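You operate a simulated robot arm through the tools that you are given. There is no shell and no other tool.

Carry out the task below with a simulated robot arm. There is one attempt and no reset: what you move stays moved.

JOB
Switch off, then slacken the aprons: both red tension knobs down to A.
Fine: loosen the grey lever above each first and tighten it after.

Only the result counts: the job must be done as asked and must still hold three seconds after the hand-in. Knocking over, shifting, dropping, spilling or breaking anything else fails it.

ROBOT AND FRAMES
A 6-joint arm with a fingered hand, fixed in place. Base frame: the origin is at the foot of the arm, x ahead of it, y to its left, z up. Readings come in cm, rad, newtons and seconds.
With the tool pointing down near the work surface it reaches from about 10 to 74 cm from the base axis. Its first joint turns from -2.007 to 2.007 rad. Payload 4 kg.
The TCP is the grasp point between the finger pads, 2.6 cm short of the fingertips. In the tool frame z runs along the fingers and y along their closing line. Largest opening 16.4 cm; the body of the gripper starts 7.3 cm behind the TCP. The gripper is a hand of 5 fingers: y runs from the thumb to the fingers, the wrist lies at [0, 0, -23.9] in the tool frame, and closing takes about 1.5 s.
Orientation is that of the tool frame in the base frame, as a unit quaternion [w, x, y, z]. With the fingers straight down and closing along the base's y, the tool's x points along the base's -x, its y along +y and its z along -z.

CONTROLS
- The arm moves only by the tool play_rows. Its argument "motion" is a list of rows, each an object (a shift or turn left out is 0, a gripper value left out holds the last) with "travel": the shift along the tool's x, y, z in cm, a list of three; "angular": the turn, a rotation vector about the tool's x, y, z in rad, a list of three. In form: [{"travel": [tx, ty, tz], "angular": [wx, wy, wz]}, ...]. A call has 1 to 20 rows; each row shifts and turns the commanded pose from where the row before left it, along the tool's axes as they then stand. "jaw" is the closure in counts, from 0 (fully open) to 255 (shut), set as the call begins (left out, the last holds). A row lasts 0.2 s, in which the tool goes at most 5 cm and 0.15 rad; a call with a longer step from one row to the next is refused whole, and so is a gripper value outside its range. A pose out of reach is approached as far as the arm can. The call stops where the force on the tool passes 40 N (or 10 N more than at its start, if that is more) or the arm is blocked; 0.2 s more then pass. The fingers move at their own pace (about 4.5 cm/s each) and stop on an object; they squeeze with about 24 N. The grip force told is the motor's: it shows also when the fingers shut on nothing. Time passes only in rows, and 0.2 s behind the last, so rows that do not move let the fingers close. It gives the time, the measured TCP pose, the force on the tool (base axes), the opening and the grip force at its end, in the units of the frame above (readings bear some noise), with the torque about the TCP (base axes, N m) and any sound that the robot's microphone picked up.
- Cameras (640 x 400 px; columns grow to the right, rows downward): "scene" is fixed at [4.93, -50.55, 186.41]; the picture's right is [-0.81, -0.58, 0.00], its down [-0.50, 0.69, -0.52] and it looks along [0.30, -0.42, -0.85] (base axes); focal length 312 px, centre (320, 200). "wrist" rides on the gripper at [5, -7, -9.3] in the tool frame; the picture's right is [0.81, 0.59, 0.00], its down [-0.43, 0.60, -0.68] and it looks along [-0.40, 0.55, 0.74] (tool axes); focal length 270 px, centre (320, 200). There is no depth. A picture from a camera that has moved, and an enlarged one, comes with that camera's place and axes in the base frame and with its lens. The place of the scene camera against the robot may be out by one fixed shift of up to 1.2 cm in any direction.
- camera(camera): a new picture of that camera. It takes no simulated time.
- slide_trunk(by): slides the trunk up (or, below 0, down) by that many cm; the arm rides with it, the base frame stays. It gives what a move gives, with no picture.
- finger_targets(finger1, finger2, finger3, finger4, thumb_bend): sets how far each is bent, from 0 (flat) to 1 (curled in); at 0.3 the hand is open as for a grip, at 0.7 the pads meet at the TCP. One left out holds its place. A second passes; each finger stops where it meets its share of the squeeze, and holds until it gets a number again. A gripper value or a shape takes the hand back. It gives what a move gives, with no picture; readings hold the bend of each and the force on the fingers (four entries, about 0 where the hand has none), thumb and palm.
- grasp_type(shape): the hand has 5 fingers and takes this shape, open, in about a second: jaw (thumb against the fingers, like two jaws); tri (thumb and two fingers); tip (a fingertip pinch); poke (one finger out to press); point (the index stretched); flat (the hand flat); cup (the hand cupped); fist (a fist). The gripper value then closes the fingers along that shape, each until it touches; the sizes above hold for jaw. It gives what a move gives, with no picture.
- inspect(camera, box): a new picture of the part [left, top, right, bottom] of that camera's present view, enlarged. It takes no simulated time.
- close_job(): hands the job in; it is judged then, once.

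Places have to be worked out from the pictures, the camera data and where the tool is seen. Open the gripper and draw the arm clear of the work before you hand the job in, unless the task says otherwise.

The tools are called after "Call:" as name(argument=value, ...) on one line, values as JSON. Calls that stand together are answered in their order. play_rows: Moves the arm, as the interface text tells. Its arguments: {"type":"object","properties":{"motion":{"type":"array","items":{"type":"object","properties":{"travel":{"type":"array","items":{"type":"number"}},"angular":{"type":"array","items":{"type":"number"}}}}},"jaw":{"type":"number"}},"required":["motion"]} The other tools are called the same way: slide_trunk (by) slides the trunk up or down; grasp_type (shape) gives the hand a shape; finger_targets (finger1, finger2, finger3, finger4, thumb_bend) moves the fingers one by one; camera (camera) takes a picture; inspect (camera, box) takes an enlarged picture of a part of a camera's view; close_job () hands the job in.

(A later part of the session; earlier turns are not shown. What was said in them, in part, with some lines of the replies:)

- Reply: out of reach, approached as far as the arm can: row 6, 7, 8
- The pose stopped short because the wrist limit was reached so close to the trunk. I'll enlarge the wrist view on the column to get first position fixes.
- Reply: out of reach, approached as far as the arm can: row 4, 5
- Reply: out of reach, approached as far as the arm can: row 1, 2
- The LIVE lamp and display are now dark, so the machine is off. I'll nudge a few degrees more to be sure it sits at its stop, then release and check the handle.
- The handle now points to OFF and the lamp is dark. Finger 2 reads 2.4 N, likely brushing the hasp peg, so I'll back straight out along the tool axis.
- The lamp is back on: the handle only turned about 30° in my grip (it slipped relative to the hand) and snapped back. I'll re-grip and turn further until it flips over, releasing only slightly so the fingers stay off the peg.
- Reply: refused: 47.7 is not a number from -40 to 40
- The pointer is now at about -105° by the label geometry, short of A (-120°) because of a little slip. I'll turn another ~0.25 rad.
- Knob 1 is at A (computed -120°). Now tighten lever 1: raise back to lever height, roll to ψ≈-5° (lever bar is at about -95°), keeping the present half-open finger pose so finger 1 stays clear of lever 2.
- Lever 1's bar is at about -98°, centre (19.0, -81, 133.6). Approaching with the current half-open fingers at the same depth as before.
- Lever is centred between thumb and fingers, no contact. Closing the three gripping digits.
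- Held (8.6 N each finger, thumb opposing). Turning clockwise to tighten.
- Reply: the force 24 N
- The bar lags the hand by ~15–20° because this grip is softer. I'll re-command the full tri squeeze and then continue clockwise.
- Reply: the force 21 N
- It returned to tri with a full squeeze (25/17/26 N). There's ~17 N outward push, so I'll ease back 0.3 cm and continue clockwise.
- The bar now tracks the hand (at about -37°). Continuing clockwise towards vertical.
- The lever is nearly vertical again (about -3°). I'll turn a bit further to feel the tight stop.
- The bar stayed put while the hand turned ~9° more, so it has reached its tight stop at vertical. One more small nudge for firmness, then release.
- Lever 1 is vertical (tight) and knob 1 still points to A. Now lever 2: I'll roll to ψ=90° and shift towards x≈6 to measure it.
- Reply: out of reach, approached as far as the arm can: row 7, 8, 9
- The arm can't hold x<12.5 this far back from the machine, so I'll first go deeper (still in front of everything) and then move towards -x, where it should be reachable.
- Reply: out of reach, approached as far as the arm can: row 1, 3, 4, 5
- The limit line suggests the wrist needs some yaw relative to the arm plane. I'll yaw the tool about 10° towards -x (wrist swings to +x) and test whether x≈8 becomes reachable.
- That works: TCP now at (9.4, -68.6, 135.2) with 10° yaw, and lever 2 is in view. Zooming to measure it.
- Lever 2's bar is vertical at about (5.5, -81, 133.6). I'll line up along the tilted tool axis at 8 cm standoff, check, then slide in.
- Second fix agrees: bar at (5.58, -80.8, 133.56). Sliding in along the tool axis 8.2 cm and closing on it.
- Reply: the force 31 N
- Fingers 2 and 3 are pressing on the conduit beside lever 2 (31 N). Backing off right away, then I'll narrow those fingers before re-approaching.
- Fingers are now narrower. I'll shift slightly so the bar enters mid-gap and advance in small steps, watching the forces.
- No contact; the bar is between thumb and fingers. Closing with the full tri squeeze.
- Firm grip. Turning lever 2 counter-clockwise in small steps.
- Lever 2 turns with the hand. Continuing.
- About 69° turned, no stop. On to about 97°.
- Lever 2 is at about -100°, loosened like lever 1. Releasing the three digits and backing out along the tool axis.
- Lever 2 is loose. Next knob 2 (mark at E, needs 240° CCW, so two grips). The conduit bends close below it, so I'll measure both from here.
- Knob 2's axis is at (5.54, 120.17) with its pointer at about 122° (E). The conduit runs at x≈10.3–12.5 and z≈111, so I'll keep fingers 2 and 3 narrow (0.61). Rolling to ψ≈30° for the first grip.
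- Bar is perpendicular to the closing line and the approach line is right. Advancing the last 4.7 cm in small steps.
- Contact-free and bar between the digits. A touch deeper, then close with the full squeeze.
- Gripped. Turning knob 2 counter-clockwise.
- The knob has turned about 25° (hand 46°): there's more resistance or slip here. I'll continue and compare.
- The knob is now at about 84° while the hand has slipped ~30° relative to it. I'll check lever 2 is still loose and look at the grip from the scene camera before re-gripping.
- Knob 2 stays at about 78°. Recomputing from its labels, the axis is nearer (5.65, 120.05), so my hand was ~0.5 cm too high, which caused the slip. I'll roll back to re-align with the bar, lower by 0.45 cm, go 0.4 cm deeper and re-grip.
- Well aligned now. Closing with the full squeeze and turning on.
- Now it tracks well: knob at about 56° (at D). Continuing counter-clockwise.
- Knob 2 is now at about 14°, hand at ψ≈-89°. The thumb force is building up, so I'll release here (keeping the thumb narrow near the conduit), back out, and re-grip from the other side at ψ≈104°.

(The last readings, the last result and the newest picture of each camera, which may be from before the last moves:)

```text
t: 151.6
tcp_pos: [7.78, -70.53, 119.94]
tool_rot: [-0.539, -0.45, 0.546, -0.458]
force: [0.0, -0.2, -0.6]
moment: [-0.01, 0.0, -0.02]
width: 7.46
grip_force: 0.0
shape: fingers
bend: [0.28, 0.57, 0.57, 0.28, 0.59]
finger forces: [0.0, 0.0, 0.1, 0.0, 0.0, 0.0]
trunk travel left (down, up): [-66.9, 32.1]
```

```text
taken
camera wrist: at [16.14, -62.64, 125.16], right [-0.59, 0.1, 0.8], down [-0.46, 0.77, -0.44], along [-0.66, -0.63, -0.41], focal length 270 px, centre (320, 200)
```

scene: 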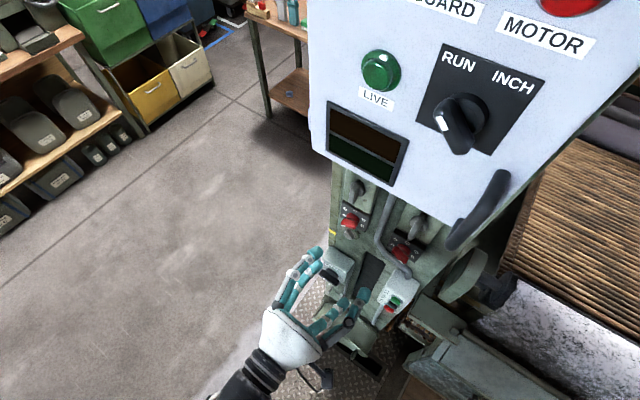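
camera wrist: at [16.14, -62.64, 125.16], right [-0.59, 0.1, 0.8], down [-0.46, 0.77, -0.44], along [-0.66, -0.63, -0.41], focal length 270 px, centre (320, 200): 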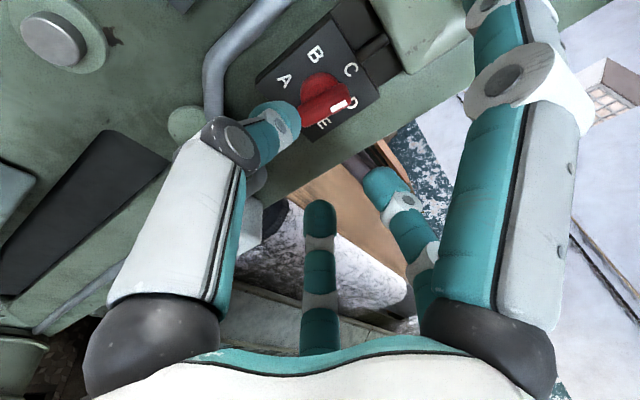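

Clear. Checking knob 2's angle from here.

Call:
inspect(camera="wrist", box=[240, 0, 400, 150])

Call:
inspect(camera="scene", box=[385, 190, 455, 270])

```text
2.67 times, centred on (320, 75) of wrist
camera zoom: at [16.14, -62.64, 125.16], right [-0.59, 0.1, 0.8], down [-0.46, 0.77, -0.44], along [-0.66, -0.63, -0.41], focal length 721 px, centre (320, 533)
```

zoom: 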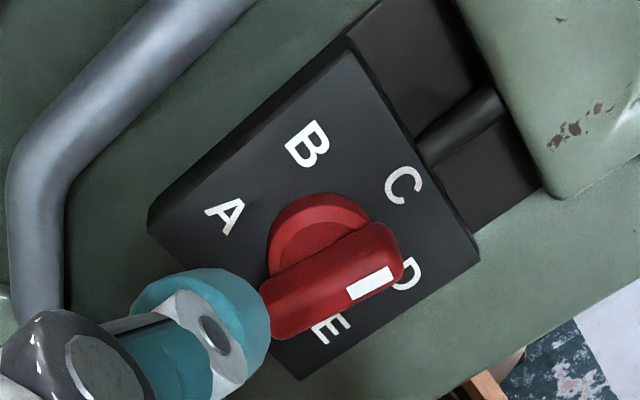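

```text
5.00 times, centred on (420, 230) of scene
camera zoom: at [4.93, -50.55, 186.41], right [-0.81, -0.58, 0.0], down [-0.5, 0.69, -0.52], along [0.3, -0.42, -0.85], focal length 1560 px, centre (-180, 50)
```

zoom: 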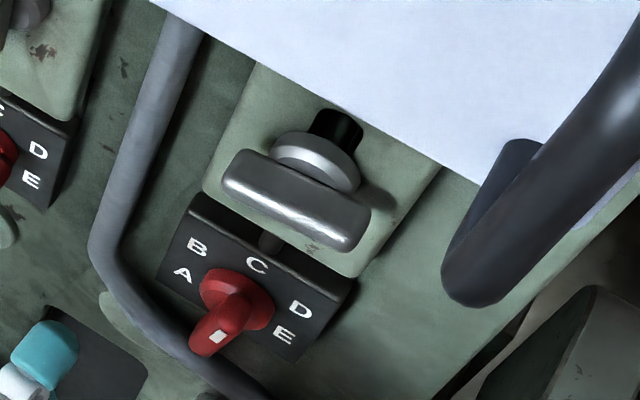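

Knob 2's pointer is at about 10° (near C), axis confirmed at (5.6, 120.1). Rolling the hand by +189° at this standoff to re-grip at ψ≈100°.

Call:
play_rows(motion=[{"angular": [0, 0, 0.145]}, {"angular": [0, 0, 0.145]}, {"angular": [0, 0, 0.145]}, {"angular": [0, 0, 0.145]}, {"angular": [0, 0, 0.145]}, {"angular": [0, 0, 0.145]}, {"angular": [0, 0, 0.145]}, {"angular": [0, 0, 0.145]}, {"angular": [0, 0, 0.145]}, {"angular": [0, 0, 0.145]}, {"angular": [0, 0, 0.145]}, {"angular": [0, 0, 0.145]}, {"angular": [0, 0, 0.145]}, {"angular": [0, 0, 0.145]}, {"angular": [0, 0, 0.145]}, {"angular": [0, 0, 0.145]}, {"angular": [0, 0, 0.145]}, {"angular": [0, 0, 0.145]}, {"angular": [0, 0, 0.145]}, {"angular": [0, 0, 0.145]}])

Call:
play_rows(motion=[{"angular": [0, 0, 0.14]}, {"angular": [0, 0, 0.14]}, {"angular": [0, 0, 0.12]}, {"travel": [-0.2, -0.78, 0]}, {"travel": [0, 0, 2.5]}, {"travel": [0, 0, 2]}, {}])

Call:
camera(camera="wrist")

Call:
inspect(camera="wrist", box=[220, 60, 420, 210])

```text
t: 155.8
tcp_pos: [7.59, -70.95, 120.21]
tool_rot: [-0.39, -0.488, -0.511, 0.59]
force: [0.5, -0.6, -0.5]
moment: [0.0, -0.01, 0.02]
width: 7.48
grip_force: 0.1
shape: fingers
bend: [0.28, 0.57, 0.57, 0.28, 0.59]
finger forces: [0.0, 0.0, 0.1, 0.0, 0.1, 0.0]
trunk travel left (down, up): [-66.9, 32.1]
```

```text
t: 157.4
tcp_pos: [6.15, -75.32, 120.16]
tool_rot: [0.5, 0.579, 0.405, -0.5]
force: [0.0, 0.6, 0.8]
moment: [0.0, 0.01, -0.02]
width: 7.47
grip_force: 0.1
shape: fingers
bend: [0.28, 0.57, 0.57, 0.28, 0.59]
finger forces: [0.0, 0.1, 0.1, 0.1, 0.1, 0.1]
trunk travel left (down, up): [-66.9, 32.1]
```

```text
taken
camera wrist: at [1.83, -65.11, 114.09], right [0.71, -0.13, -0.69], down [0.62, 0.58, 0.53], along [0.34, -0.81, 0.49], focal length 270 px, centre (320, 200)
```

wrist: 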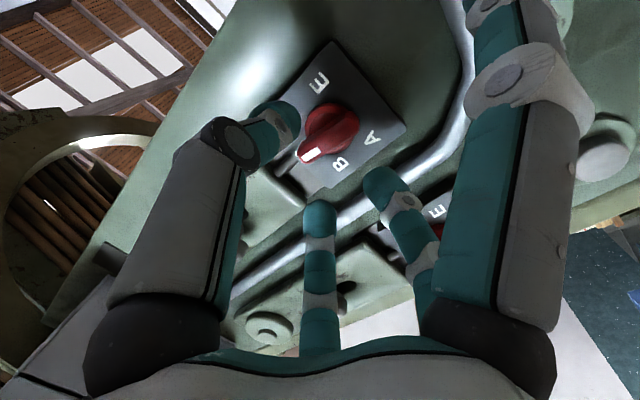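

```text
2.67 times, centred on (320, 135) of wrist
camera zoom: at [1.83, -65.11, 114.09], right [0.71, -0.13, -0.69], down [0.62, 0.58, 0.53], along [0.34, -0.81, 0.49], focal length 721 px, centre (320, 373)
```

zoom: 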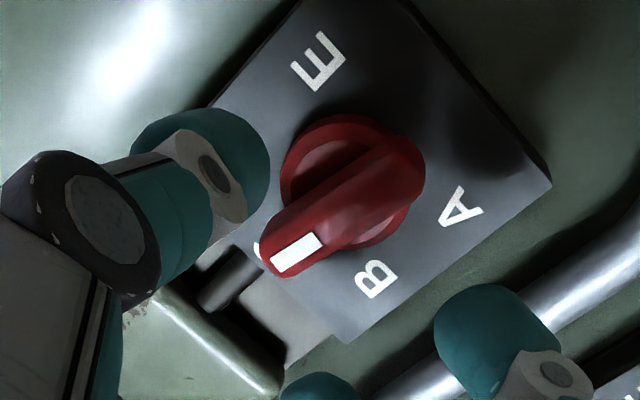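

Aligned (pointer ≈6°, hand ψ=100°). Advancing the remaining ~4.1 cm carefully.

Call:
play_rows(motion=[{"travel": [0, 0, 1.4]}, {"travel": [0, 0, 1.1]}, {"travel": [0, 0, 0.9]}, {"travel": [0, 0, 0.7]}, {}])

Call:
camera(camera="wrist")

```text
t: 158.6
tcp_pos: [5.36, -79.26, 120.26]
tool_rot: [0.5, 0.579, 0.405, -0.5]
force: [-0.1, -0.2, 0.2]
moment: [-0.02, -0.05, 0.03]
width: 7.49
grip_force: 0.1
shape: fingers
bend: [0.28, 0.57, 0.57, 0.28, 0.59]
finger forces: [0.0, 0.0, 0.0, 0.0, 0.1, 0.0]
trunk travel left (down, up): [-66.9, 32.1]
```

```text
taken
camera wrist: at [1.11, -68.95, 114.23], right [0.71, -0.13, -0.69], down [0.62, 0.58, 0.53], along [0.34, -0.81, 0.49], focal length 270 px, centre (320, 200)
```

wrist: 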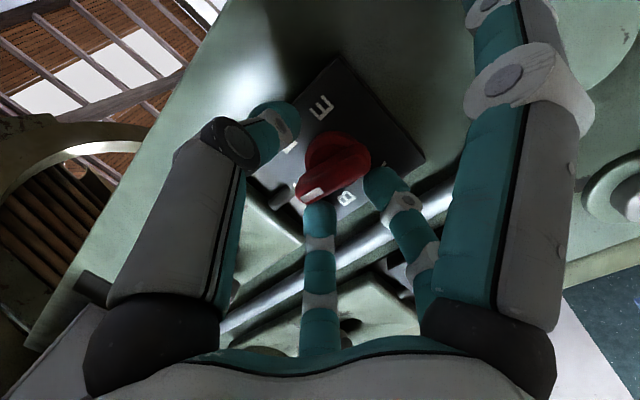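

Contact-free with the bar between the digits. Closing fully.

Call:
play_rows(motion=[{}, {}, {}, {}, {}, {}, {}, {}, {}], jaw=255)

Call:
play_rows(motion=[{"travel": [-0.03, 0, 0], "angular": [0, 0, -0.08]}, {"travel": [-0.03, 0, 0], "angular": [0, 0, -0.08]}, {"travel": [-0.03, 0, 0], "angular": [0, 0, -0.08]}, {"travel": [-0.03, 0, 0], "angular": [0, 0, -0.08]}, {"travel": [-0.03, 0, 0], "angular": [0, 0, -0.08]}, {"travel": [-0.03, 0, 0], "angular": [0, 0, -0.08]}, {"travel": [-0.03, 0, 0], "angular": [0, 0, -0.08]}, {"travel": [-0.03, 0, 0], "angular": [0, 0, -0.08]}, {}])

Call:
camera(camera="wrist")

Call:
inspect(camera="wrist", box=[220, 80, 420, 230])

```text
t: 160.6
tcp_pos: [5.56, -79.17, 120.33]
tool_rot: [0.5, 0.579, 0.406, -0.5]
force: [11.0, -1.4, -1.5]
moment: [0.15, 0.02, 0.69]
width: 0.19
grip_force: 24.2
shape: tri
bend: [0.28, 0.62, 0.65, 0.28, 0.7]
finger forces: [0.0, 21.8, 15.1, 0.0, 21.6, 0.0]
trunk travel left (down, up): [-66.9, 32.1]
```

```text
t: 162.6
tcp_pos: [5.63, -79.16, 120.56]
tool_rot: [-0.315, -0.421, -0.568, 0.633]
force: [19.3, 12.3, -10.4]
moment: [0.2, -0.14, 0.97]
width: 0.25
grip_force: 24.2
shape: tri
bend: [0.28, 0.64, 0.64, 0.28, 0.7]
finger forces: [0.1, 15.9, 39.7, 0.0, 20.0, 0.0]
trunk travel left (down, up): [-66.9, 32.1]
```

```text
taken
camera wrist: at [-1.04, -68.49, 119.21], right [0.16, -0.03, -0.99], down [0.83, 0.54, 0.12], along [0.53, -0.84, 0.11], focal length 270 px, centre (320, 200)
```

wrist: 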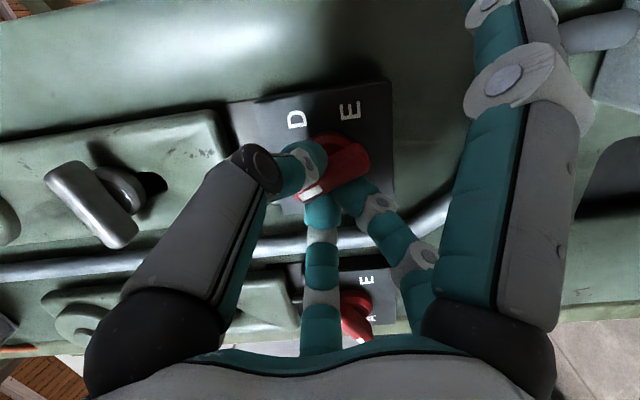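

```text
2.67 times, centred on (320, 155) of wrist
camera zoom: at [-1.04, -68.49, 119.21], right [0.16, -0.03, -0.99], down [0.83, 0.54, 0.12], along [0.53, -0.84, 0.11], focal length 721 px, centre (320, 320)
```

zoom: 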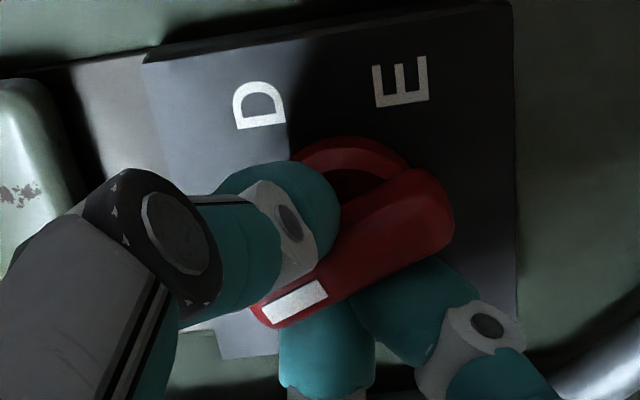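

The knob tracks the hand (about -27°), but there's a side load of ~20 N towards the fingers. I'll shift the hand 0.3 cm that way to relieve it and continue.

Call:
play_rows(motion=[{"travel": [0, 0.2, 0]}, {"travel": [0, 0.15, 0]}, {"angular": [0, 0, -0.08]}, {"angular": [0, 0, -0.08]}, {"angular": [0, 0, -0.08]}, {"angular": [0, 0, -0.08]}, {}])

Call:
inspect(camera="wrist", box=[220, 80, 420, 230])

```text
t: 164.2
tcp_pos: [5.73, -79.08, 120.36]
tool_rot: [-0.212, -0.325, -0.626, 0.676]
force: [13.2, 10.6, -1.9]
moment: [0.09, -0.11, 0.81]
width: 0.26
grip_force: 23.9
shape: tri
bend: [0.28, 0.65, 0.64, 0.28, 0.7]
finger forces: [0.0, 13.2, 37.0, 0.0, 25.5, 0.0]
trunk travel left (down, up): [-66.9, 32.1]
```

```text
2.67 times, centred on (320, 155) of wrist
camera zoom: at [-0.88, -68.5, 121.81], right [-0.16, 0.03, -0.99], down [0.83, 0.54, -0.12], along [0.53, -0.84, -0.11], focal length 721 px, centre (320, 320)
```

zoom: 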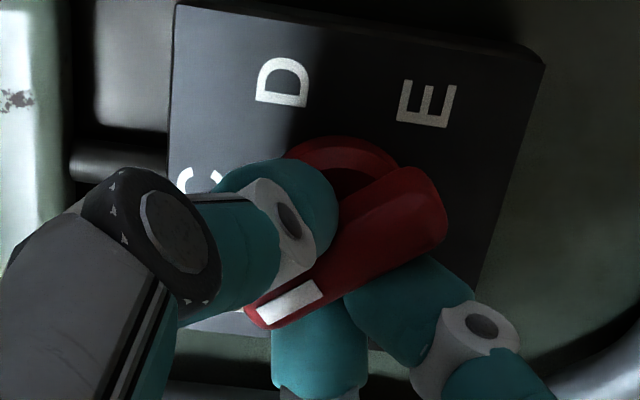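

Side load has eased but fingertips seem to press inward too (10 N). I'll ease back 0.25 cm and continue turning.

Call:
play_rows(motion=[{"travel": [0, 0.15, -0.25]}, {"angular": [0, 0, -0.08]}, {"angular": [0, 0, -0.08]}, {"angular": [0, 0, -0.08]}, {"angular": [0, 0, -0.08]}, {"angular": [0, 0, -0.08]}, {"angular": [0, 0, -0.08]}, {}])

Call:
camera(camera="wrist")

Call:
inspect(camera="wrist", box=[220, 80, 420, 230])

```text
t: 166.0
tcp_pos: [5.79, -79.2, 120.11]
tool_rot: [-0.046, -0.168, -0.686, 0.706]
force: [1.0, -10.0, 7.0]
moment: [-0.22, -0.03, 0.1]
width: 0.2
grip_force: 23.9
shape: tri
bend: [0.28, 0.72, 0.65, 0.28, 0.7]
finger forces: [0.1, 13.0, 14.5, 0.0, 28.1, 0.0]
trunk travel left (down, up): [-66.9, 32.1]
```

```text
taken
camera wrist: at [0.65, -68.72, 125.38], right [-0.59, 0.1, -0.8], down [0.7, 0.56, -0.44], along [0.41, -0.82, -0.4], focal length 270 px, centre (320, 200)
```

wrist: 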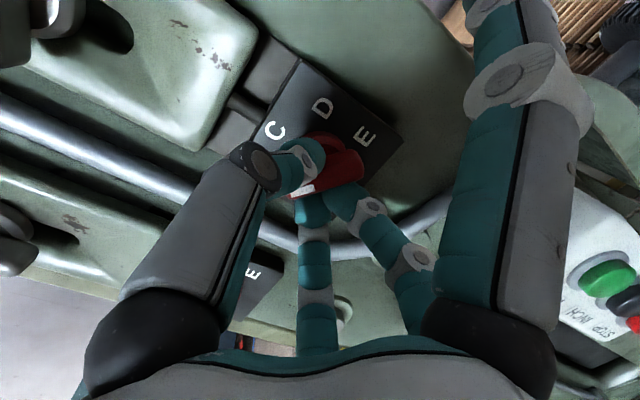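

```text
2.67 times, centred on (320, 155) of wrist
camera zoom: at [0.65, -68.72, 125.38], right [-0.59, 0.1, -0.8], down [0.7, 0.56, -0.44], along [0.41, -0.82, -0.4], focal length 721 px, centre (320, 320)
```

zoom: 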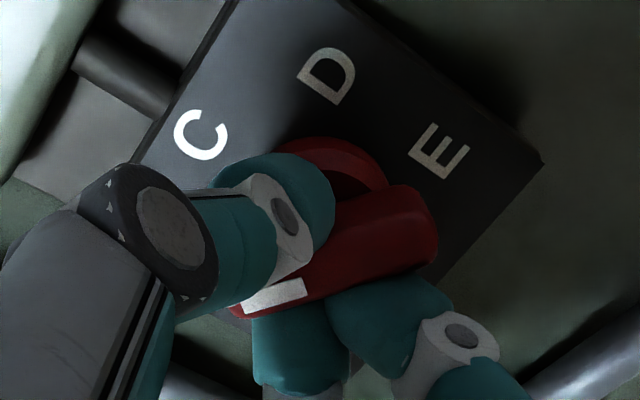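

Loads are balanced again; knob at about -53…-60°. Continuing towards A.

Call:
play_rows(motion=[{"angular": [0, 0, -0.08]}, {"angular": [0, 0, -0.08]}, {"angular": [0, 0, -0.08]}, {"angular": [0, 0, -0.08]}, {"angular": [0, 0, -0.08]}, {"angular": [0, 0, -0.08]}, {"angular": [0, 0, -0.08]}, {"angular": [0, 0, -0.08]}, {}])

Call:
camera(camera="wrist")

Call:
inspect(camera="wrist", box=[220, 80, 420, 230])

```text
t: 168.0
tcp_pos: [5.86, -79.14, 120.21]
tool_rot: [-0.179, -0.057, 0.704, -0.685]
force: [3.7, -6.1, 4.3]
moment: [-0.25, -0.05, 0.19]
width: 0.18
grip_force: 24.3
shape: tri
bend: [0.28, 0.67, 0.65, 0.28, 0.7]
finger forces: [0.0, 14.7, 14.7, 0.0, 29.5, 0.0]
trunk travel left (down, up): [-66.9, 32.1]
```

```text
taken
camera wrist: at [5.12, -69.53, 128.54], right [-0.94, 0.17, -0.29], down [0.33, 0.63, -0.7], along [0.07, -0.76, -0.65], focal length 270 px, centre (320, 200)
```

wrist: 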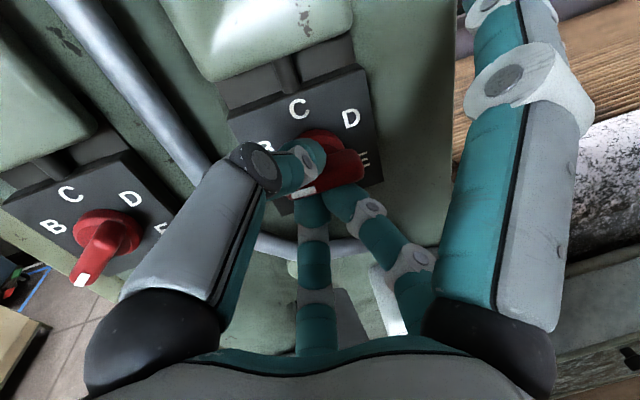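

```text
2.67 times, centred on (320, 155) of wrist
camera zoom: at [5.12, -69.53, 128.54], right [-0.94, 0.17, -0.29], down [0.33, 0.63, -0.7], along [0.07, -0.76, -0.65], focal length 721 px, centre (320, 320)
```

zoom: 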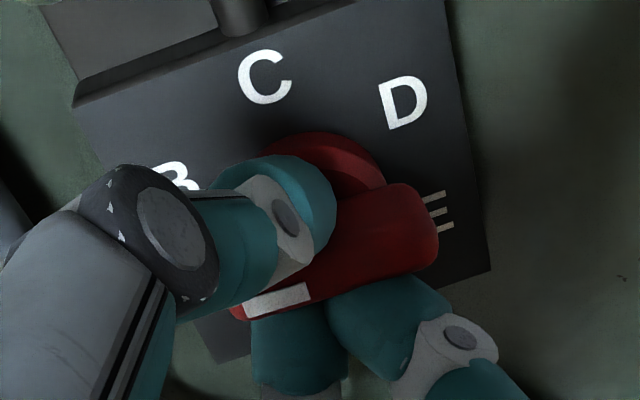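

Knob at about -88°. About 32° to go.

Call:
play_rows(motion=[{"angular": [0, 0, -0.08]}, {"angular": [0, 0, -0.08]}, {"angular": [0, 0, -0.08]}, {"angular": [0, 0, -0.08]}, {"angular": [0, 0, -0.08]}, {"angular": [0, 0, -0.08]}, {}])

Call:
inspect(camera="wrist", box=[220, 80, 420, 230])

```text
t: 169.6
tcp_pos: [6.03, -79.16, 120.19]
tool_rot: [-0.335, -0.223, 0.672, -0.622]
force: [9.7, -8.0, 3.0]
moment: [-0.25, -0.06, 0.34]
width: 0.17
grip_force: 24.2
shape: tri
bend: [0.28, 0.67, 0.65, 0.28, 0.7]
finger forces: [0.0, 15.1, 13.8, 0.0, 31.6, 0.0]
trunk travel left (down, up): [-66.9, 32.1]
```

```text
2.67 times, centred on (320, 155) of wrist
camera zoom: at [9.22, -70.25, 128.72], right [-0.97, 0.17, 0.19], down [-0.02, 0.69, -0.72], along [-0.25, -0.7, -0.67], focal length 721 px, centre (320, 320)
```

zoom: 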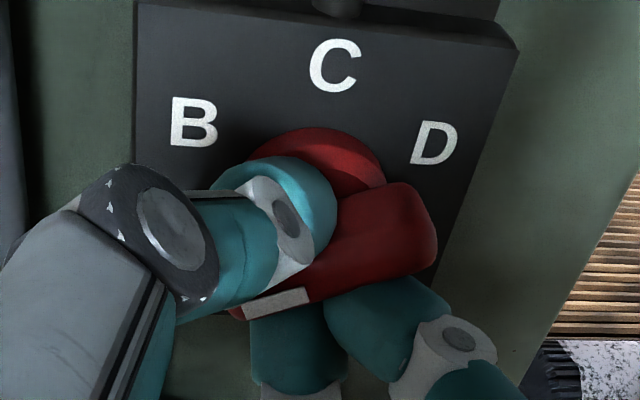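

Knob at about -114°; a last 6–7° to A.

Call:
play_rows(motion=[{"angular": [0, 0, -0.07]}, {"angular": [0, 0, -0.06]}, {}])

Call:
inspect(camera="wrist", box=[220, 80, 420, 230])

```text
t: 170.4
tcp_pos: [6.0, -79.17, 120.16]
tool_rot: [-0.375, -0.265, 0.656, -0.599]
force: [10.2, -8.3, 1.8]
moment: [-0.26, -0.09, 0.42]
width: 0.15
grip_force: 23.9
shape: tri
bend: [0.28, 0.67, 0.65, 0.28, 0.7]
finger forces: [0.1, 15.6, 13.8, 0.0, 33.1, 0.0]
trunk travel left (down, up): [-66.9, 32.1]
```

```text
2.67 times, centred on (320, 155) of wrist
camera zoom: at [10.29, -70.43, 128.43], right [-0.94, 0.16, 0.31], down [-0.11, 0.71, -0.7], along [-0.34, -0.69, -0.64], focal length 721 px, centre (320, 320)
```

zoom: 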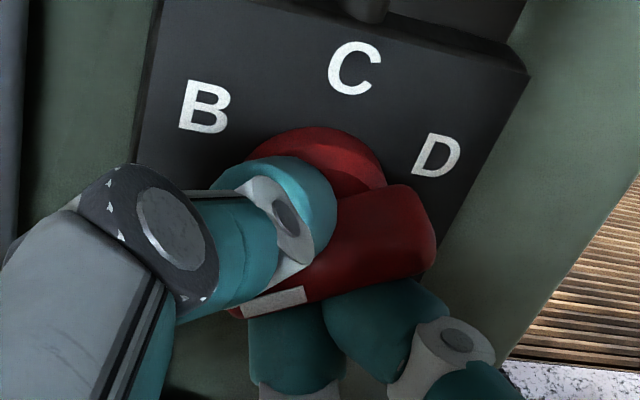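

By the labels, knob 2's pointer is at -120° (A). Releasing and backing out to verify.

Call:
finger_targets(finger2=0.57, finger3=0.57, thumb_bend=0.57)

Call:
play_rows(motion=[{"travel": [0, 0, -0.7]}, {"travel": [0, 0, -1]}, {"travel": [0, 0, -1.5]}, {"travel": [0, 0, -2.5]}, {"travel": [0, 0, -3]}, {}])

Call:
camera(camera="wrist")

Call:
inspect(camera="wrist", box=[240, 0, 400, 150])

Call:
inspect(camera="scene", box=[340, 160, 480, 270])

```text
t: 171.4
tcp_pos: [5.79, -79.14, 120.21]
tool_rot: [-0.375, -0.265, 0.656, -0.6]
force: [0.9, -0.4, 0.0]
moment: [0.04, 0.0, 0.0]
width: 7.52
grip_force: 0.0
shape: fingers
bend: [0.28, 0.56, 0.56, 0.28, 0.56]
finger forces: [0.1, 0.1, 0.1, 0.0, 0.0, 0.0]
trunk travel left (down, up): [-66.9, 32.1]
```

```text
t: 172.8
tcp_pos: [7.37, -70.57, 120.2]
tool_rot: [-0.375, -0.265, 0.655, -0.6]
force: [-0.4, -0.1, -0.3]
moment: [-0.04, -0.03, 0.02]
width: 7.5
grip_force: 0.1
shape: fingers
bend: [0.28, 0.56, 0.56, 0.28, 0.56]
finger forces: [0.1, 0.0, 0.1, 0.0, 0.0, 0.0]
trunk travel left (down, up): [-66.9, 32.1]
```

```text
taken
camera wrist: at [11.53, -61.87, 128.4], right [-0.94, 0.17, 0.31], down [-0.11, 0.71, -0.7], along [-0.33, -0.69, -0.64], focal length 270 px, centre (320, 200)
```

wrist: 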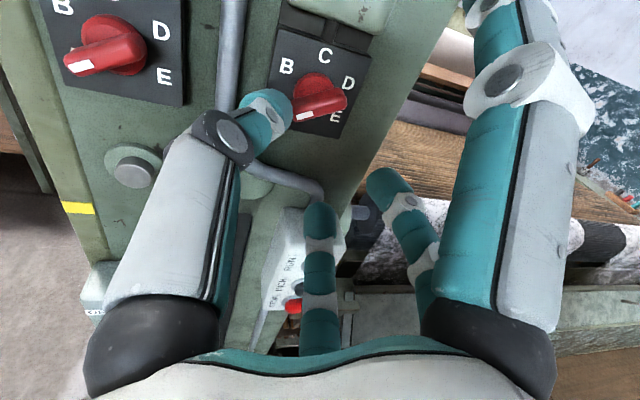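

```text
2.67 times, centred on (320, 75) of wrist
camera zoom: at [11.53, -61.87, 128.4], right [-0.94, 0.17, 0.31], down [-0.11, 0.71, -0.7], along [-0.33, -0.69, -0.64], focal length 721 px, centre (320, 533)
```

zoom: 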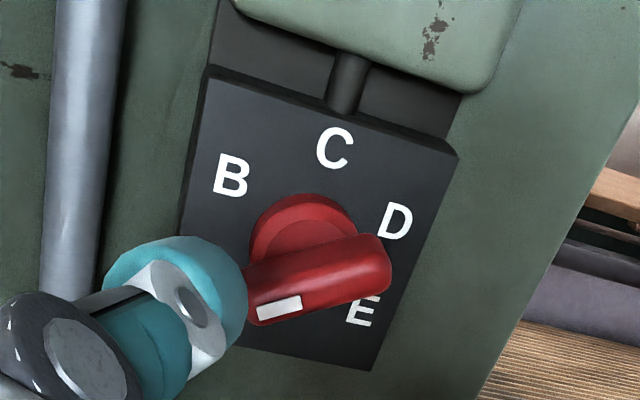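

```text
3.64 times, centred on (410, 215) of scene
camera zoom: at [4.93, -50.55, 186.41], right [-0.81, -0.58, 0.0], down [-0.5, 0.69, -0.52], along [0.3, -0.42, -0.85], focal length 1135 px, centre (-7, 146)
```

zoom: 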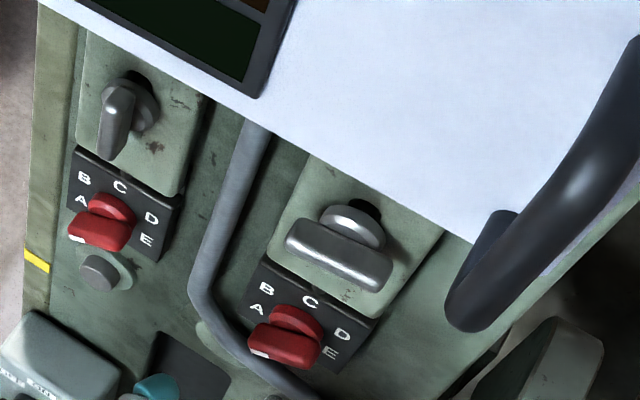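

Knob 2 is at A (about -121°), matching knob 1. Now tighten lever 2: raising to its height, rolling to ψ≈-10°, and checking alignment.

Call:
slide_trunk(by=13.4)

Call:
play_rows(motion=[{"angular": [0, 0, 0.13]}, {"angular": [0, 0, 0.13]}, {"angular": [0, 0, 0.13]}, {"angular": [0, 0, 0.13]}, {"angular": [0, 0, 0.13]}, {"angular": [0, 0, 0.12]}, {}])

Call:
camera(camera="wrist")

Call:
inspect(camera="wrist", box=[240, 0, 440, 150])

```text
t: 174.4
tcp_pos: [7.29, -70.55, 133.61]
tool_rot: [-0.375, -0.265, 0.655, -0.6]
force: [-0.3, -0.6, 0.5]
moment: [-0.01, -0.02, -0.01]
width: 7.51
grip_force: 0.1
shape: fingers
bend: [0.28, 0.56, 0.56, 0.28, 0.56]
finger forces: [0.0, 0.0, 0.1, 0.0, 0.0, 0.0]
trunk travel left (down, up): [-80.3, 18.7]
```

```text
t: 176.0
tcp_pos: [7.28, -70.62, 133.57]
tool_rot: [-0.121, 0.002, 0.707, -0.697]
force: [-0.7, 0.5, 0.1]
moment: [-0.01, -0.04, 0.03]
width: 7.52
grip_force: 0.1
shape: fingers
bend: [0.28, 0.56, 0.56, 0.28, 0.56]
finger forces: [0.0, 0.0, 0.1, 0.1, 0.0, 0.1]
trunk travel left (down, up): [-80.3, 18.7]
```

```text
taken
camera wrist: at [5.18, -60.76, 141.37], right [-0.88, 0.16, -0.44], down [0.44, 0.61, -0.66], along [0.17, -0.78, -0.61], focal length 270 px, centre (320, 200)
```

wrist: 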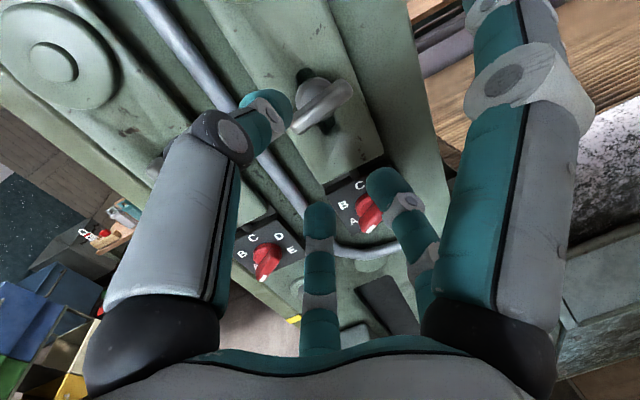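

```text
2.67 times, centred on (340, 75) of wrist
camera zoom: at [5.18, -60.76, 141.37], right [-0.88, 0.16, -0.44], down [0.44, 0.61, -0.66], along [0.17, -0.78, -0.61], focal length 721 px, centre (267, 533)
```

zoom: 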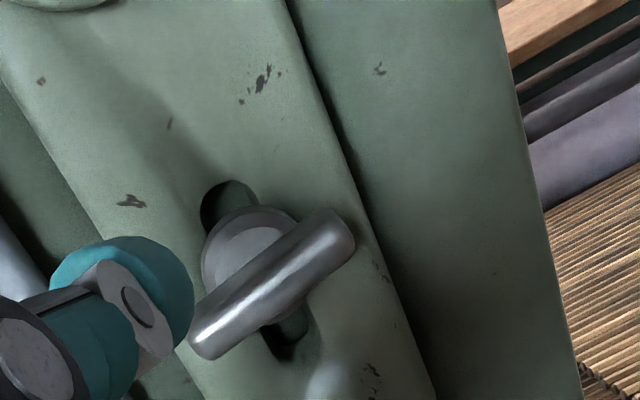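

Lever 2's bar is at -101°, centre (5.45, -81, 133.5); alignment is good. Sliding in along the tool axis.

Call:
play_rows(motion=[{"travel": [0, 0, 2.5]}, {"travel": [0, 0, 2]}, {"travel": [0, 0, 1.5]}, {"travel": [0, 0, 1.1]}, {"travel": [0, 0, 0.9]}, {"travel": [0, 0, 0.6]}, {}])

Call:
camera(camera="wrist")

```text
t: 177.6
tcp_pos: [5.93, -79.16, 133.61]
tool_rot: [-0.122, 0.0, 0.707, -0.697]
force: [-0.1, -0.4, -0.1]
moment: [0.01, 0.03, -0.01]
width: 7.5
grip_force: 0.1
shape: fingers
bend: [0.28, 0.56, 0.56, 0.28, 0.56]
finger forces: [0.1, 0.0, 0.1, 0.0, 0.0, 0.1]
trunk travel left (down, up): [-80.3, 18.7]
```

```text
taken
camera wrist: at [3.85, -69.24, 141.44], right [-0.88, 0.16, -0.44], down [0.44, 0.61, -0.66], along [0.17, -0.78, -0.61], focal length 270 px, centre (320, 200)
```

wrist: 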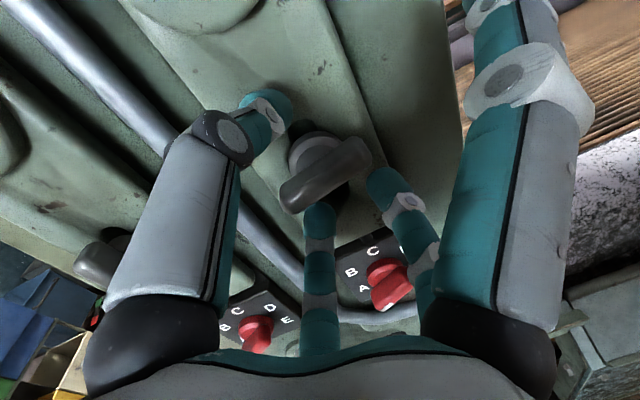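

Contact-free, bar between the digits. Closing with the full squeeze and turning clockwise.

Call:
play_rows(motion=[{}, {}, {}, {}, {}, {}, {}, {}, {}], jaw=255)

Call:
play_rows(motion=[{"angular": [0, 0, 0.08]}, {"angular": [0, 0, 0.08]}, {"angular": [0, 0, 0.08]}, {"angular": [0, 0, 0.08]}, {"angular": [0, 0, 0.08]}, {"angular": [0, 0, 0.08]}, {"angular": [0, 0, 0.08]}, {}])

Call:
camera(camera="wrist")

Call:
inspect(camera="wrist", box=[230, 80, 430, 230])

```text
t: 179.6
tcp_pos: [5.99, -78.98, 133.62]
tool_rot: [-0.122, 0.0, 0.706, -0.697]
force: [3.3, 8.0, -6.7]
moment: [0.19, -0.06, 0.29]
width: 0.31
grip_force: 24.0
shape: tri
bend: [0.28, 0.65, 0.64, 0.28, 0.69]
finger forces: [0.0, 12.4, 24.0, 0.1, 23.7, 0.0]
trunk travel left (down, up): [-80.3, 18.7]
```

```text
t: 181.4
tcp_pos: [6.17, -79.07, 133.6]
tool_rot: [-0.074, -0.195, -0.679, 0.704]
force: [13.3, 7.3, -3.1]
moment: [0.38, -0.01, 0.67]
width: 0.32
grip_force: 23.9
shape: tri
bend: [0.28, 0.66, 0.64, 0.28, 0.69]
finger forces: [0.0, 12.0, 30.8, 0.1, 24.9, 0.0]
trunk travel left (down, up): [-80.3, 18.7]
```

```text
taken
camera wrist: at [0.51, -68.55, 138.23], right [-0.52, 0.09, -0.85], down [0.73, 0.56, -0.39], along [0.44, -0.82, -0.36], focal length 270 px, centre (320, 200)
```

wrist: 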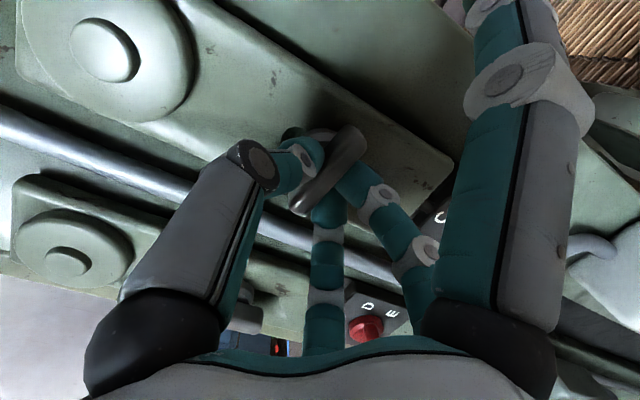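

```text
2.67 times, centred on (330, 155) of wrist
camera zoom: at [0.51, -68.55, 138.23], right [-0.52, 0.09, -0.85], down [0.73, 0.56, -0.39], along [0.44, -0.82, -0.36], focal length 721 px, centre (293, 320)
```

zoom: 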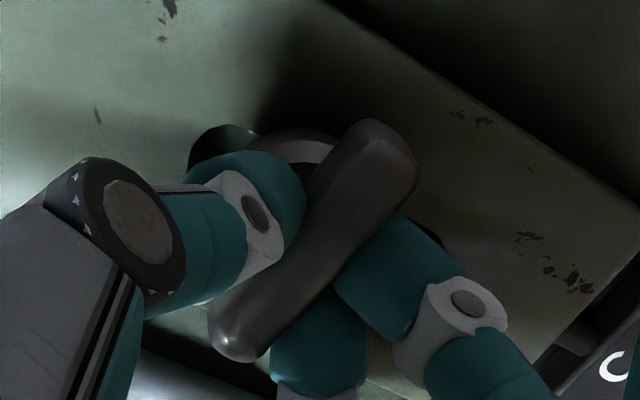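

The bar lags ~20° like lever 1 did at first, then should follow. Small position relief, then continuing clockwise.

Call:
play_rows(motion=[{"travel": [-0.15, 0.12, -0.1]}, {"angular": [0, 0, 0.08]}, {"angular": [0, 0, 0.08]}, {"angular": [0, 0, 0.08]}, {"angular": [0, 0, 0.08]}, {"angular": [0, 0, 0.08]}, {"angular": [0, 0, 0.08]}, {"angular": [0, 0, 0.08]}, {}])

Call:
inspect(camera="wrist", box=[230, 80, 430, 230])

```text
t: 183.4
tcp_pos: [6.0, -79.01, 133.7]
tool_rot: [-0.266, -0.376, -0.598, 0.656]
force: [7.0, -0.8, 7.9]
moment: [-0.06, 0.07, 0.54]
width: 0.28
grip_force: 23.9
shape: tri
bend: [0.28, 0.66, 0.65, 0.28, 0.69]
finger forces: [0.0, 12.7, 22.8, 0.0, 27.5, 0.1]
trunk travel left (down, up): [-80.3, 18.7]
```

```text
2.67 times, centred on (330, 155) of wrist
camera zoom: at [-0.76, -68.28, 133.64], right [0.0, 0.0, -1.0], down [0.84, 0.54, 0.0], along [0.54, -0.84, 0.0], focal length 721 px, centre (293, 320)
```

zoom: 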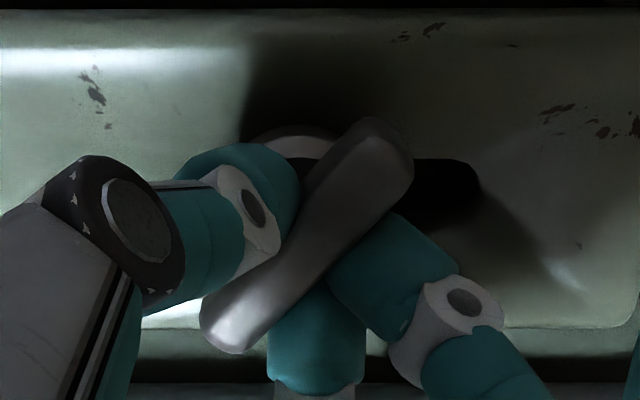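

Now tracking (about -50°). Continuing clockwise.

Call:
play_rows(motion=[{"angular": [0, 0, 0.08]}, {"angular": [0, 0, 0.08]}, {"angular": [0, 0, 0.08]}, {"angular": [0, 0, 0.08]}, {"angular": [0, 0, 0.08]}, {"angular": [0, 0, 0.08]}, {"angular": [0, 0, 0.08]}, {"angular": [0, 0, 0.08]}, {}])

Call:
inspect(camera="wrist", box=[230, 80, 430, 230])

```text
t: 185.4
tcp_pos: [6.07, -78.94, 133.59]
tool_rot: [0.458, 0.545, 0.45, -0.539]
force: [1.3, -4.7, 11.5]
moment: [-0.05, 0.09, 0.22]
width: 0.29
grip_force: 24.1
shape: tri
bend: [0.28, 0.66, 0.73, 0.28, 0.69]
finger forces: [0.1, 28.4, 13.9, 0.0, 27.9, 0.0]
trunk travel left (down, up): [-80.3, 18.7]
```

```text
2.67 times, centred on (330, 155) of wrist
camera zoom: at [0.84, -68.58, 128.48], right [0.59, -0.11, -0.8], down [0.7, 0.56, 0.44], along [0.4, -0.82, 0.41], focal length 721 px, centre (293, 320)
```

zoom: 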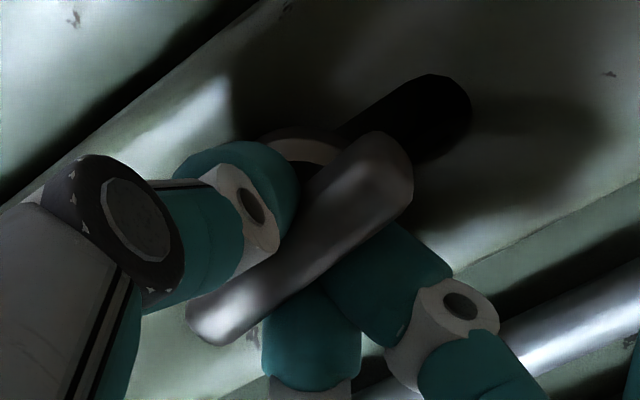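

Lever 2 at about -10°. Turning on to the stop.

Call:
play_rows(motion=[{"angular": [0, 0, 0.08]}, {"angular": [0, 0, 0.08]}, {"angular": [0, 0, 0.08]}, {"angular": [0, 0, 0.08]}, {}])

Call:
inspect(camera="wrist", box=[230, 80, 430, 230])

```text
t: 186.6
tcp_pos: [5.89, -78.9, 133.66]
tool_rot: [0.54, 0.609, 0.357, -0.459]
force: [-3.6, -5.8, 18.1]
moment: [-0.2, 0.33, 0.11]
width: 0.26
grip_force: 24.1
shape: tri
bend: [0.28, 0.66, 0.73, 0.28, 0.69]
finger forces: [0.1, 23.9, 15.8, 0.0, 31.5, 0.0]
trunk travel left (down, up): [-80.3, 18.7]
```

```text
2.67 times, centred on (330, 155) of wrist
camera zoom: at [2.72, -68.92, 126.66], right [0.81, -0.15, -0.57], down [0.53, 0.6, 0.6], along [0.25, -0.79, 0.56], focal length 721 px, centre (293, 320)
```

zoom: 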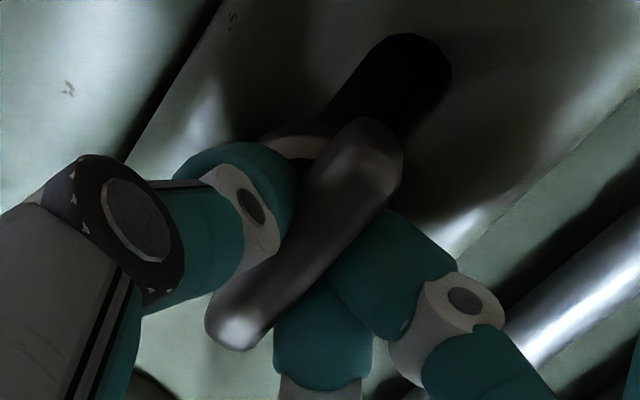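

Torque rose to 0.33 N·m and the bar is vertical: lever 2 is tight. Releasing narrowly and backing out.

Call:
finger_targets(finger2=0.58, finger3=0.58, thumb_bend=0.55)

Call:
play_rows(motion=[{"travel": [0, 0, -0.7]}, {"travel": [0, 0, -1]}, {"travel": [0, 0, -1.5]}, {"travel": [0, 0, -2.5]}, {"travel": [0, 0, -3]}, {"travel": [0, 1.5, -2]}, {}])

Call:
camera(camera="wrist")

Call:
inspect(camera="scene", box=[340, 160, 480, 270])

Call:
camera(camera="scene")

```text
t: 187.6
tcp_pos: [6.02, -78.99, 133.49]
tool_rot: [0.538, 0.61, 0.358, -0.459]
force: [0.5, 0.4, -0.5]
moment: [0.0, 0.0, 0.03]
width: 7.55
grip_force: 0.2
shape: fingers
bend: [0.28, 0.57, 0.57, 0.28, 0.55]
finger forces: [0.1, 0.8, 0.0, 0.0, 0.1, 0.1]
trunk travel left (down, up): [-80.3, 18.7]
```

```text
t: 189.2
tcp_pos: [9.35, -68.85, 134.03]
tool_rot: [0.538, 0.61, 0.358, -0.458]
force: [-1.0, -0.3, -0.5]
moment: [0.01, -0.01, -0.02]
width: 7.54
grip_force: 0.0
shape: fingers
bend: [0.28, 0.57, 0.57, 0.28, 0.55]
finger forces: [0.0, 0.0, 0.1, 0.0, 0.1, 0.0]
trunk travel left (down, up): [-80.3, 18.7]
```

```text
taken
camera wrist: at [6.1, -58.74, 126.95], right [0.81, -0.14, -0.57], down [0.53, 0.59, 0.6], along [0.25, -0.79, 0.56], focal length 270 px, centre (320, 200)
```

wrist: 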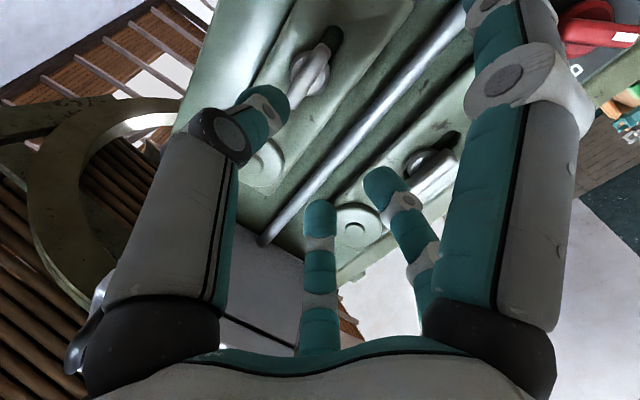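

```text
3.64 times, centred on (410, 215) of scene
camera zoom: at [4.93, -50.55, 186.41], right [-0.81, -0.58, 0.0], down [-0.5, 0.69, -0.52], along [0.3, -0.42, -0.85], focal length 1135 px, centre (-7, 146)
```

zoom: 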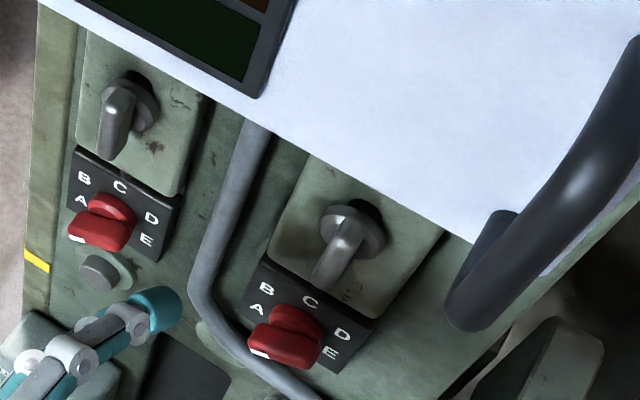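

```text
taken
```

scene: 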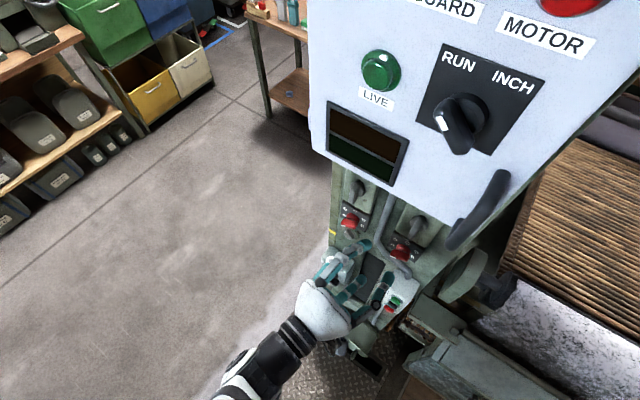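

Both levers are vertical and both knobs show A; the lamp is dark. I'll draw back and take a near head-on look at all four controls to verify.

Call:
play_rows(motion=[{"travel": [0, 2, -3]}, {"travel": [0, 2, -3]}, {"travel": [0, 2, -2.5]}, {"angular": [0, 0, 0.14]}, {"angular": [0, 0, 0.14]}, {"angular": [0, 0, 0.14]}, {"angular": [0, 0, 0.14]}, {"angular": [0, 0, 0.12]}, {}])

Call:
slide_trunk(by=-13)

Call:
camera(camera="wrist")

Call:
inspect(camera="wrist", box=[240, 0, 440, 180])

```text
t: 191.2
tcp_pos: [16.26, -61.19, 135.98]
tool_rot: [0.66, 0.695, 0.133, -0.252]
force: [-0.7, -0.1, 0.3]
moment: [-0.01, -0.03, 0.02]
width: 7.52
grip_force: 0.1
shape: fingers
bend: [0.28, 0.57, 0.57, 0.28, 0.55]
finger forces: [0.0, 0.0, 0.0, 0.1, 0.1, 0.0]
trunk travel left (down, up): [-80.3, 18.7]
```

```text
t: 192.8
tcp_pos: [16.25, -61.35, 122.97]
tool_rot: [0.661, 0.694, 0.134, -0.252]
force: [0.0, 0.0, -0.2]
moment: [0.0, 0.0, 0.0]
width: 7.53
grip_force: 0.1
shape: fingers
bend: [0.28, 0.57, 0.57, 0.28, 0.55]
finger forces: [0.1, 0.1, 0.1, 0.1, 0.0, 0.0]
trunk travel left (down, up): [-67.3, 31.7]
```

```text
taken
camera wrist: at [18.54, -52.25, 114.47], right [0.98, -0.17, 0.07], down [0.07, 0.68, 0.73], along [-0.18, -0.72, 0.68], focal length 270 px, centre (320, 200)
```

wrist: 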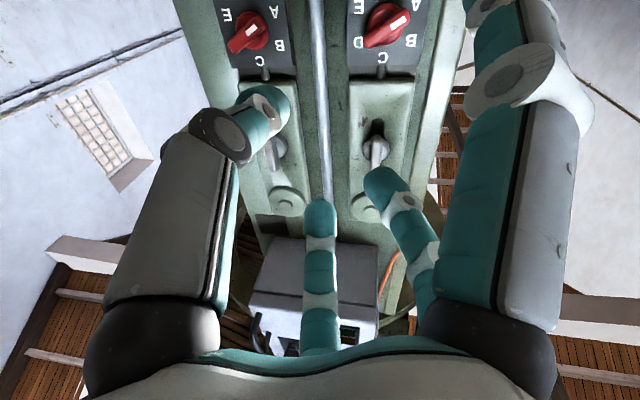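

```text
2.22 times, centred on (340, 90) of wrist
camera zoom: at [18.54, -52.25, 114.47], right [0.98, -0.17, 0.07], down [0.07, 0.68, 0.73], along [-0.18, -0.72, 0.68], focal length 601 px, centre (276, 444)
```

zoom: 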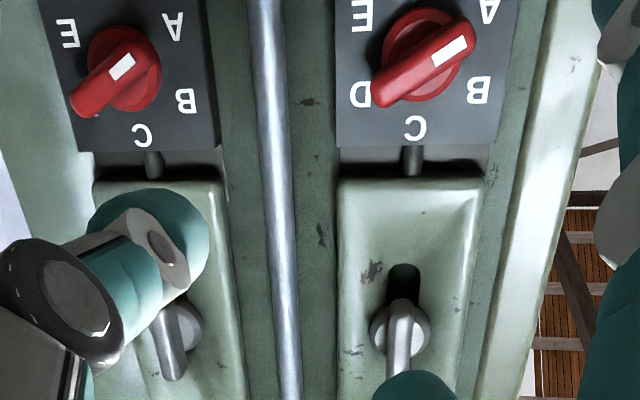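

Both marks point to A and lever 1 is vertical. I'll zoom in on each knob for a last angle check.

Call:
inspect(camera="wrist", box=[210, 0, 310, 80])

Call:
inspect(camera="wrist", box=[335, 0, 435, 80])

Call:
inspect(camera="scene", box=[385, 200, 445, 270])

```text
5.00 times, centred on (260, 40) of wrist
camera zoom: at [18.54, -52.25, 114.47], right [0.98, -0.17, 0.07], down [0.07, 0.68, 0.73], along [-0.18, -0.72, 0.68], focal length 1351 px, centre (620, 1000)
```

zoom: 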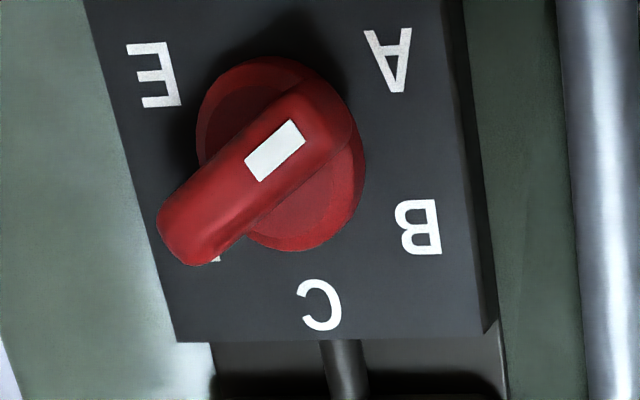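

```text
5.00 times, centred on (385, 40) of wrist
camera zoom: at [18.54, -52.25, 114.47], right [0.98, -0.17, 0.07], down [0.07, 0.68, 0.73], along [-0.18, -0.72, 0.68], focal length 1351 px, centre (-5, 1000)
```

zoom: 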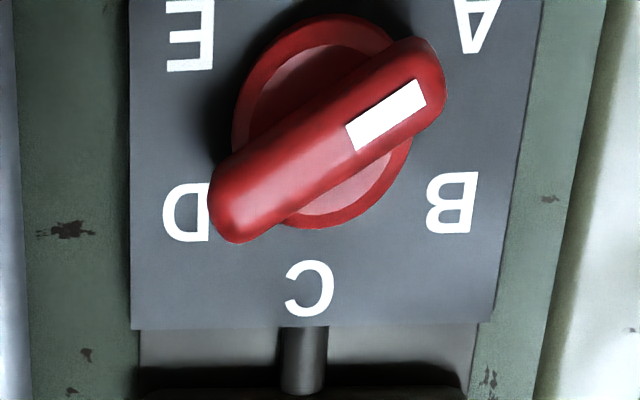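

```text
5.71 times, centred on (415, 235) of scene
camera zoom: at [4.93, -50.55, 186.41], right [-0.81, -0.58, 0.0], down [-0.5, 0.69, -0.52], along [0.3, -0.42, -0.85], focal length 1783 px, centre (-223, 0)
```

zoom: 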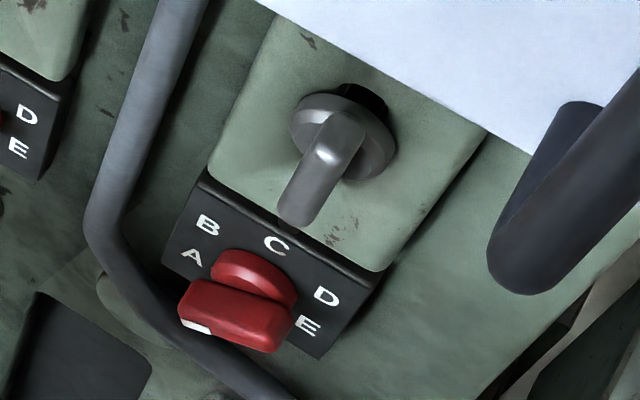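

Both knob bars point straight at A by their labels, both levers are vertical and tight, and the isolator is off. Drawing the arm back from the machine and opening the hand.

Call:
play_rows(motion=[{"travel": [1.7, 1.0, -1.5]}, {"travel": [1.7, 1.0, -1.5]}, {"travel": [1.7, 1.0, -1.5]}, {"travel": [0, 0, -2]}, {}])

Call:
grasp_type(shape="jaw")

Call:
camera(camera="scene")

Call:
inspect(camera="scene", box=[310, 160, 470, 320])

```text
t: 194.0
tcp_pos: [23.09, -56.12, 122.74]
tool_rot: [0.661, 0.694, 0.134, -0.253]
force: [-0.2, 0.7, 0.0]
moment: [0.0, 0.01, 0.02]
width: 7.54
grip_force: 0.0
shape: fingers
bend: [0.28, 0.57, 0.57, 0.28, 0.55]
finger forces: [0.1, 0.0, 0.1, 0.0, 0.1, 0.0]
trunk travel left (down, up): [-67.3, 31.7]
```

```text
t: 194.9
tcp_pos: [22.97, -56.11, 122.69]
tool_rot: [0.66, 0.694, 0.134, -0.253]
force: [-0.8, 0.3, -0.6]
moment: [0.0, 0.02, 0.03]
width: 16.39
grip_force: 0.1
shape: jaw
bend: [0.3, 0.3, 0.3, 0.3, 0.3]
finger forces: [0.1, 0.0, 0.0, 0.0, 0.1, 0.0]
trunk travel left (down, up): [-67.3, 31.7]
```

```text
taken
```

scene: 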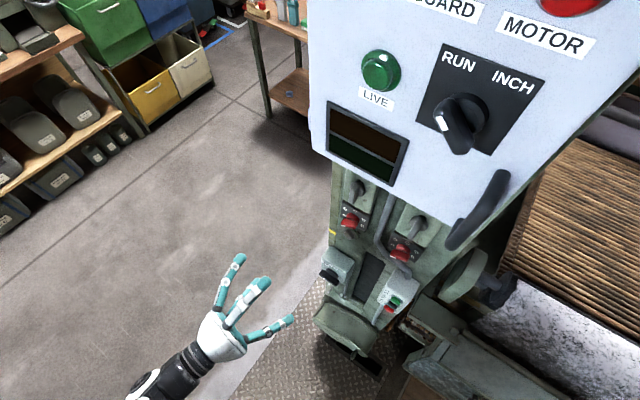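

```text
2.50 times, centred on (390, 240) of scene
camera zoom: at [4.93, -50.55, 186.41], right [-0.81, -0.58, 0.0], down [-0.5, 0.69, -0.52], along [0.3, -0.42, -0.85], focal length 780 px, centre (145, 100)
```

zoom: 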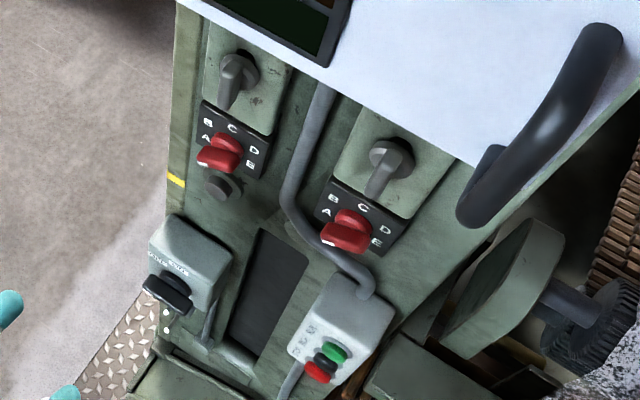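

Everything checks out. The isolator is at OFF with the lamp and display dark, both red knobs are at A, both grey levers are vertical and tight, and the hand is open and clear. Handing in.

Call:
close_job()

```text
The job is handed in.
```

The machine is switched off, both red tension knobs are down at A, and both grey levers are tightened again. I handed the job in; no verdict came back.

- **Isolator:** it is at OFF, and the LIVE lamp and the display are dark. My first turn didn't go far enough and it sprang back to ON. I turned it further and it has held since.
- **Levers:** I loosened each one before touching its knob. Afterwards I turned each back to vertical until it hit its stop.
- **Knobs:** the left one (facing the machine) went from D to A and the right one from E to A. Both marks point at A within about 3°.
- **Unplanned contacts:** I pressed about 31 N on the grey conduit beside the right lever before backing off. The thumb also pressed the isolator box at about 17 N, and a finger brushed its padlock peg. I saw no damage or movement in the pictures, but I didn't inspect those spots closely.

The hand is open and clear of the machine.
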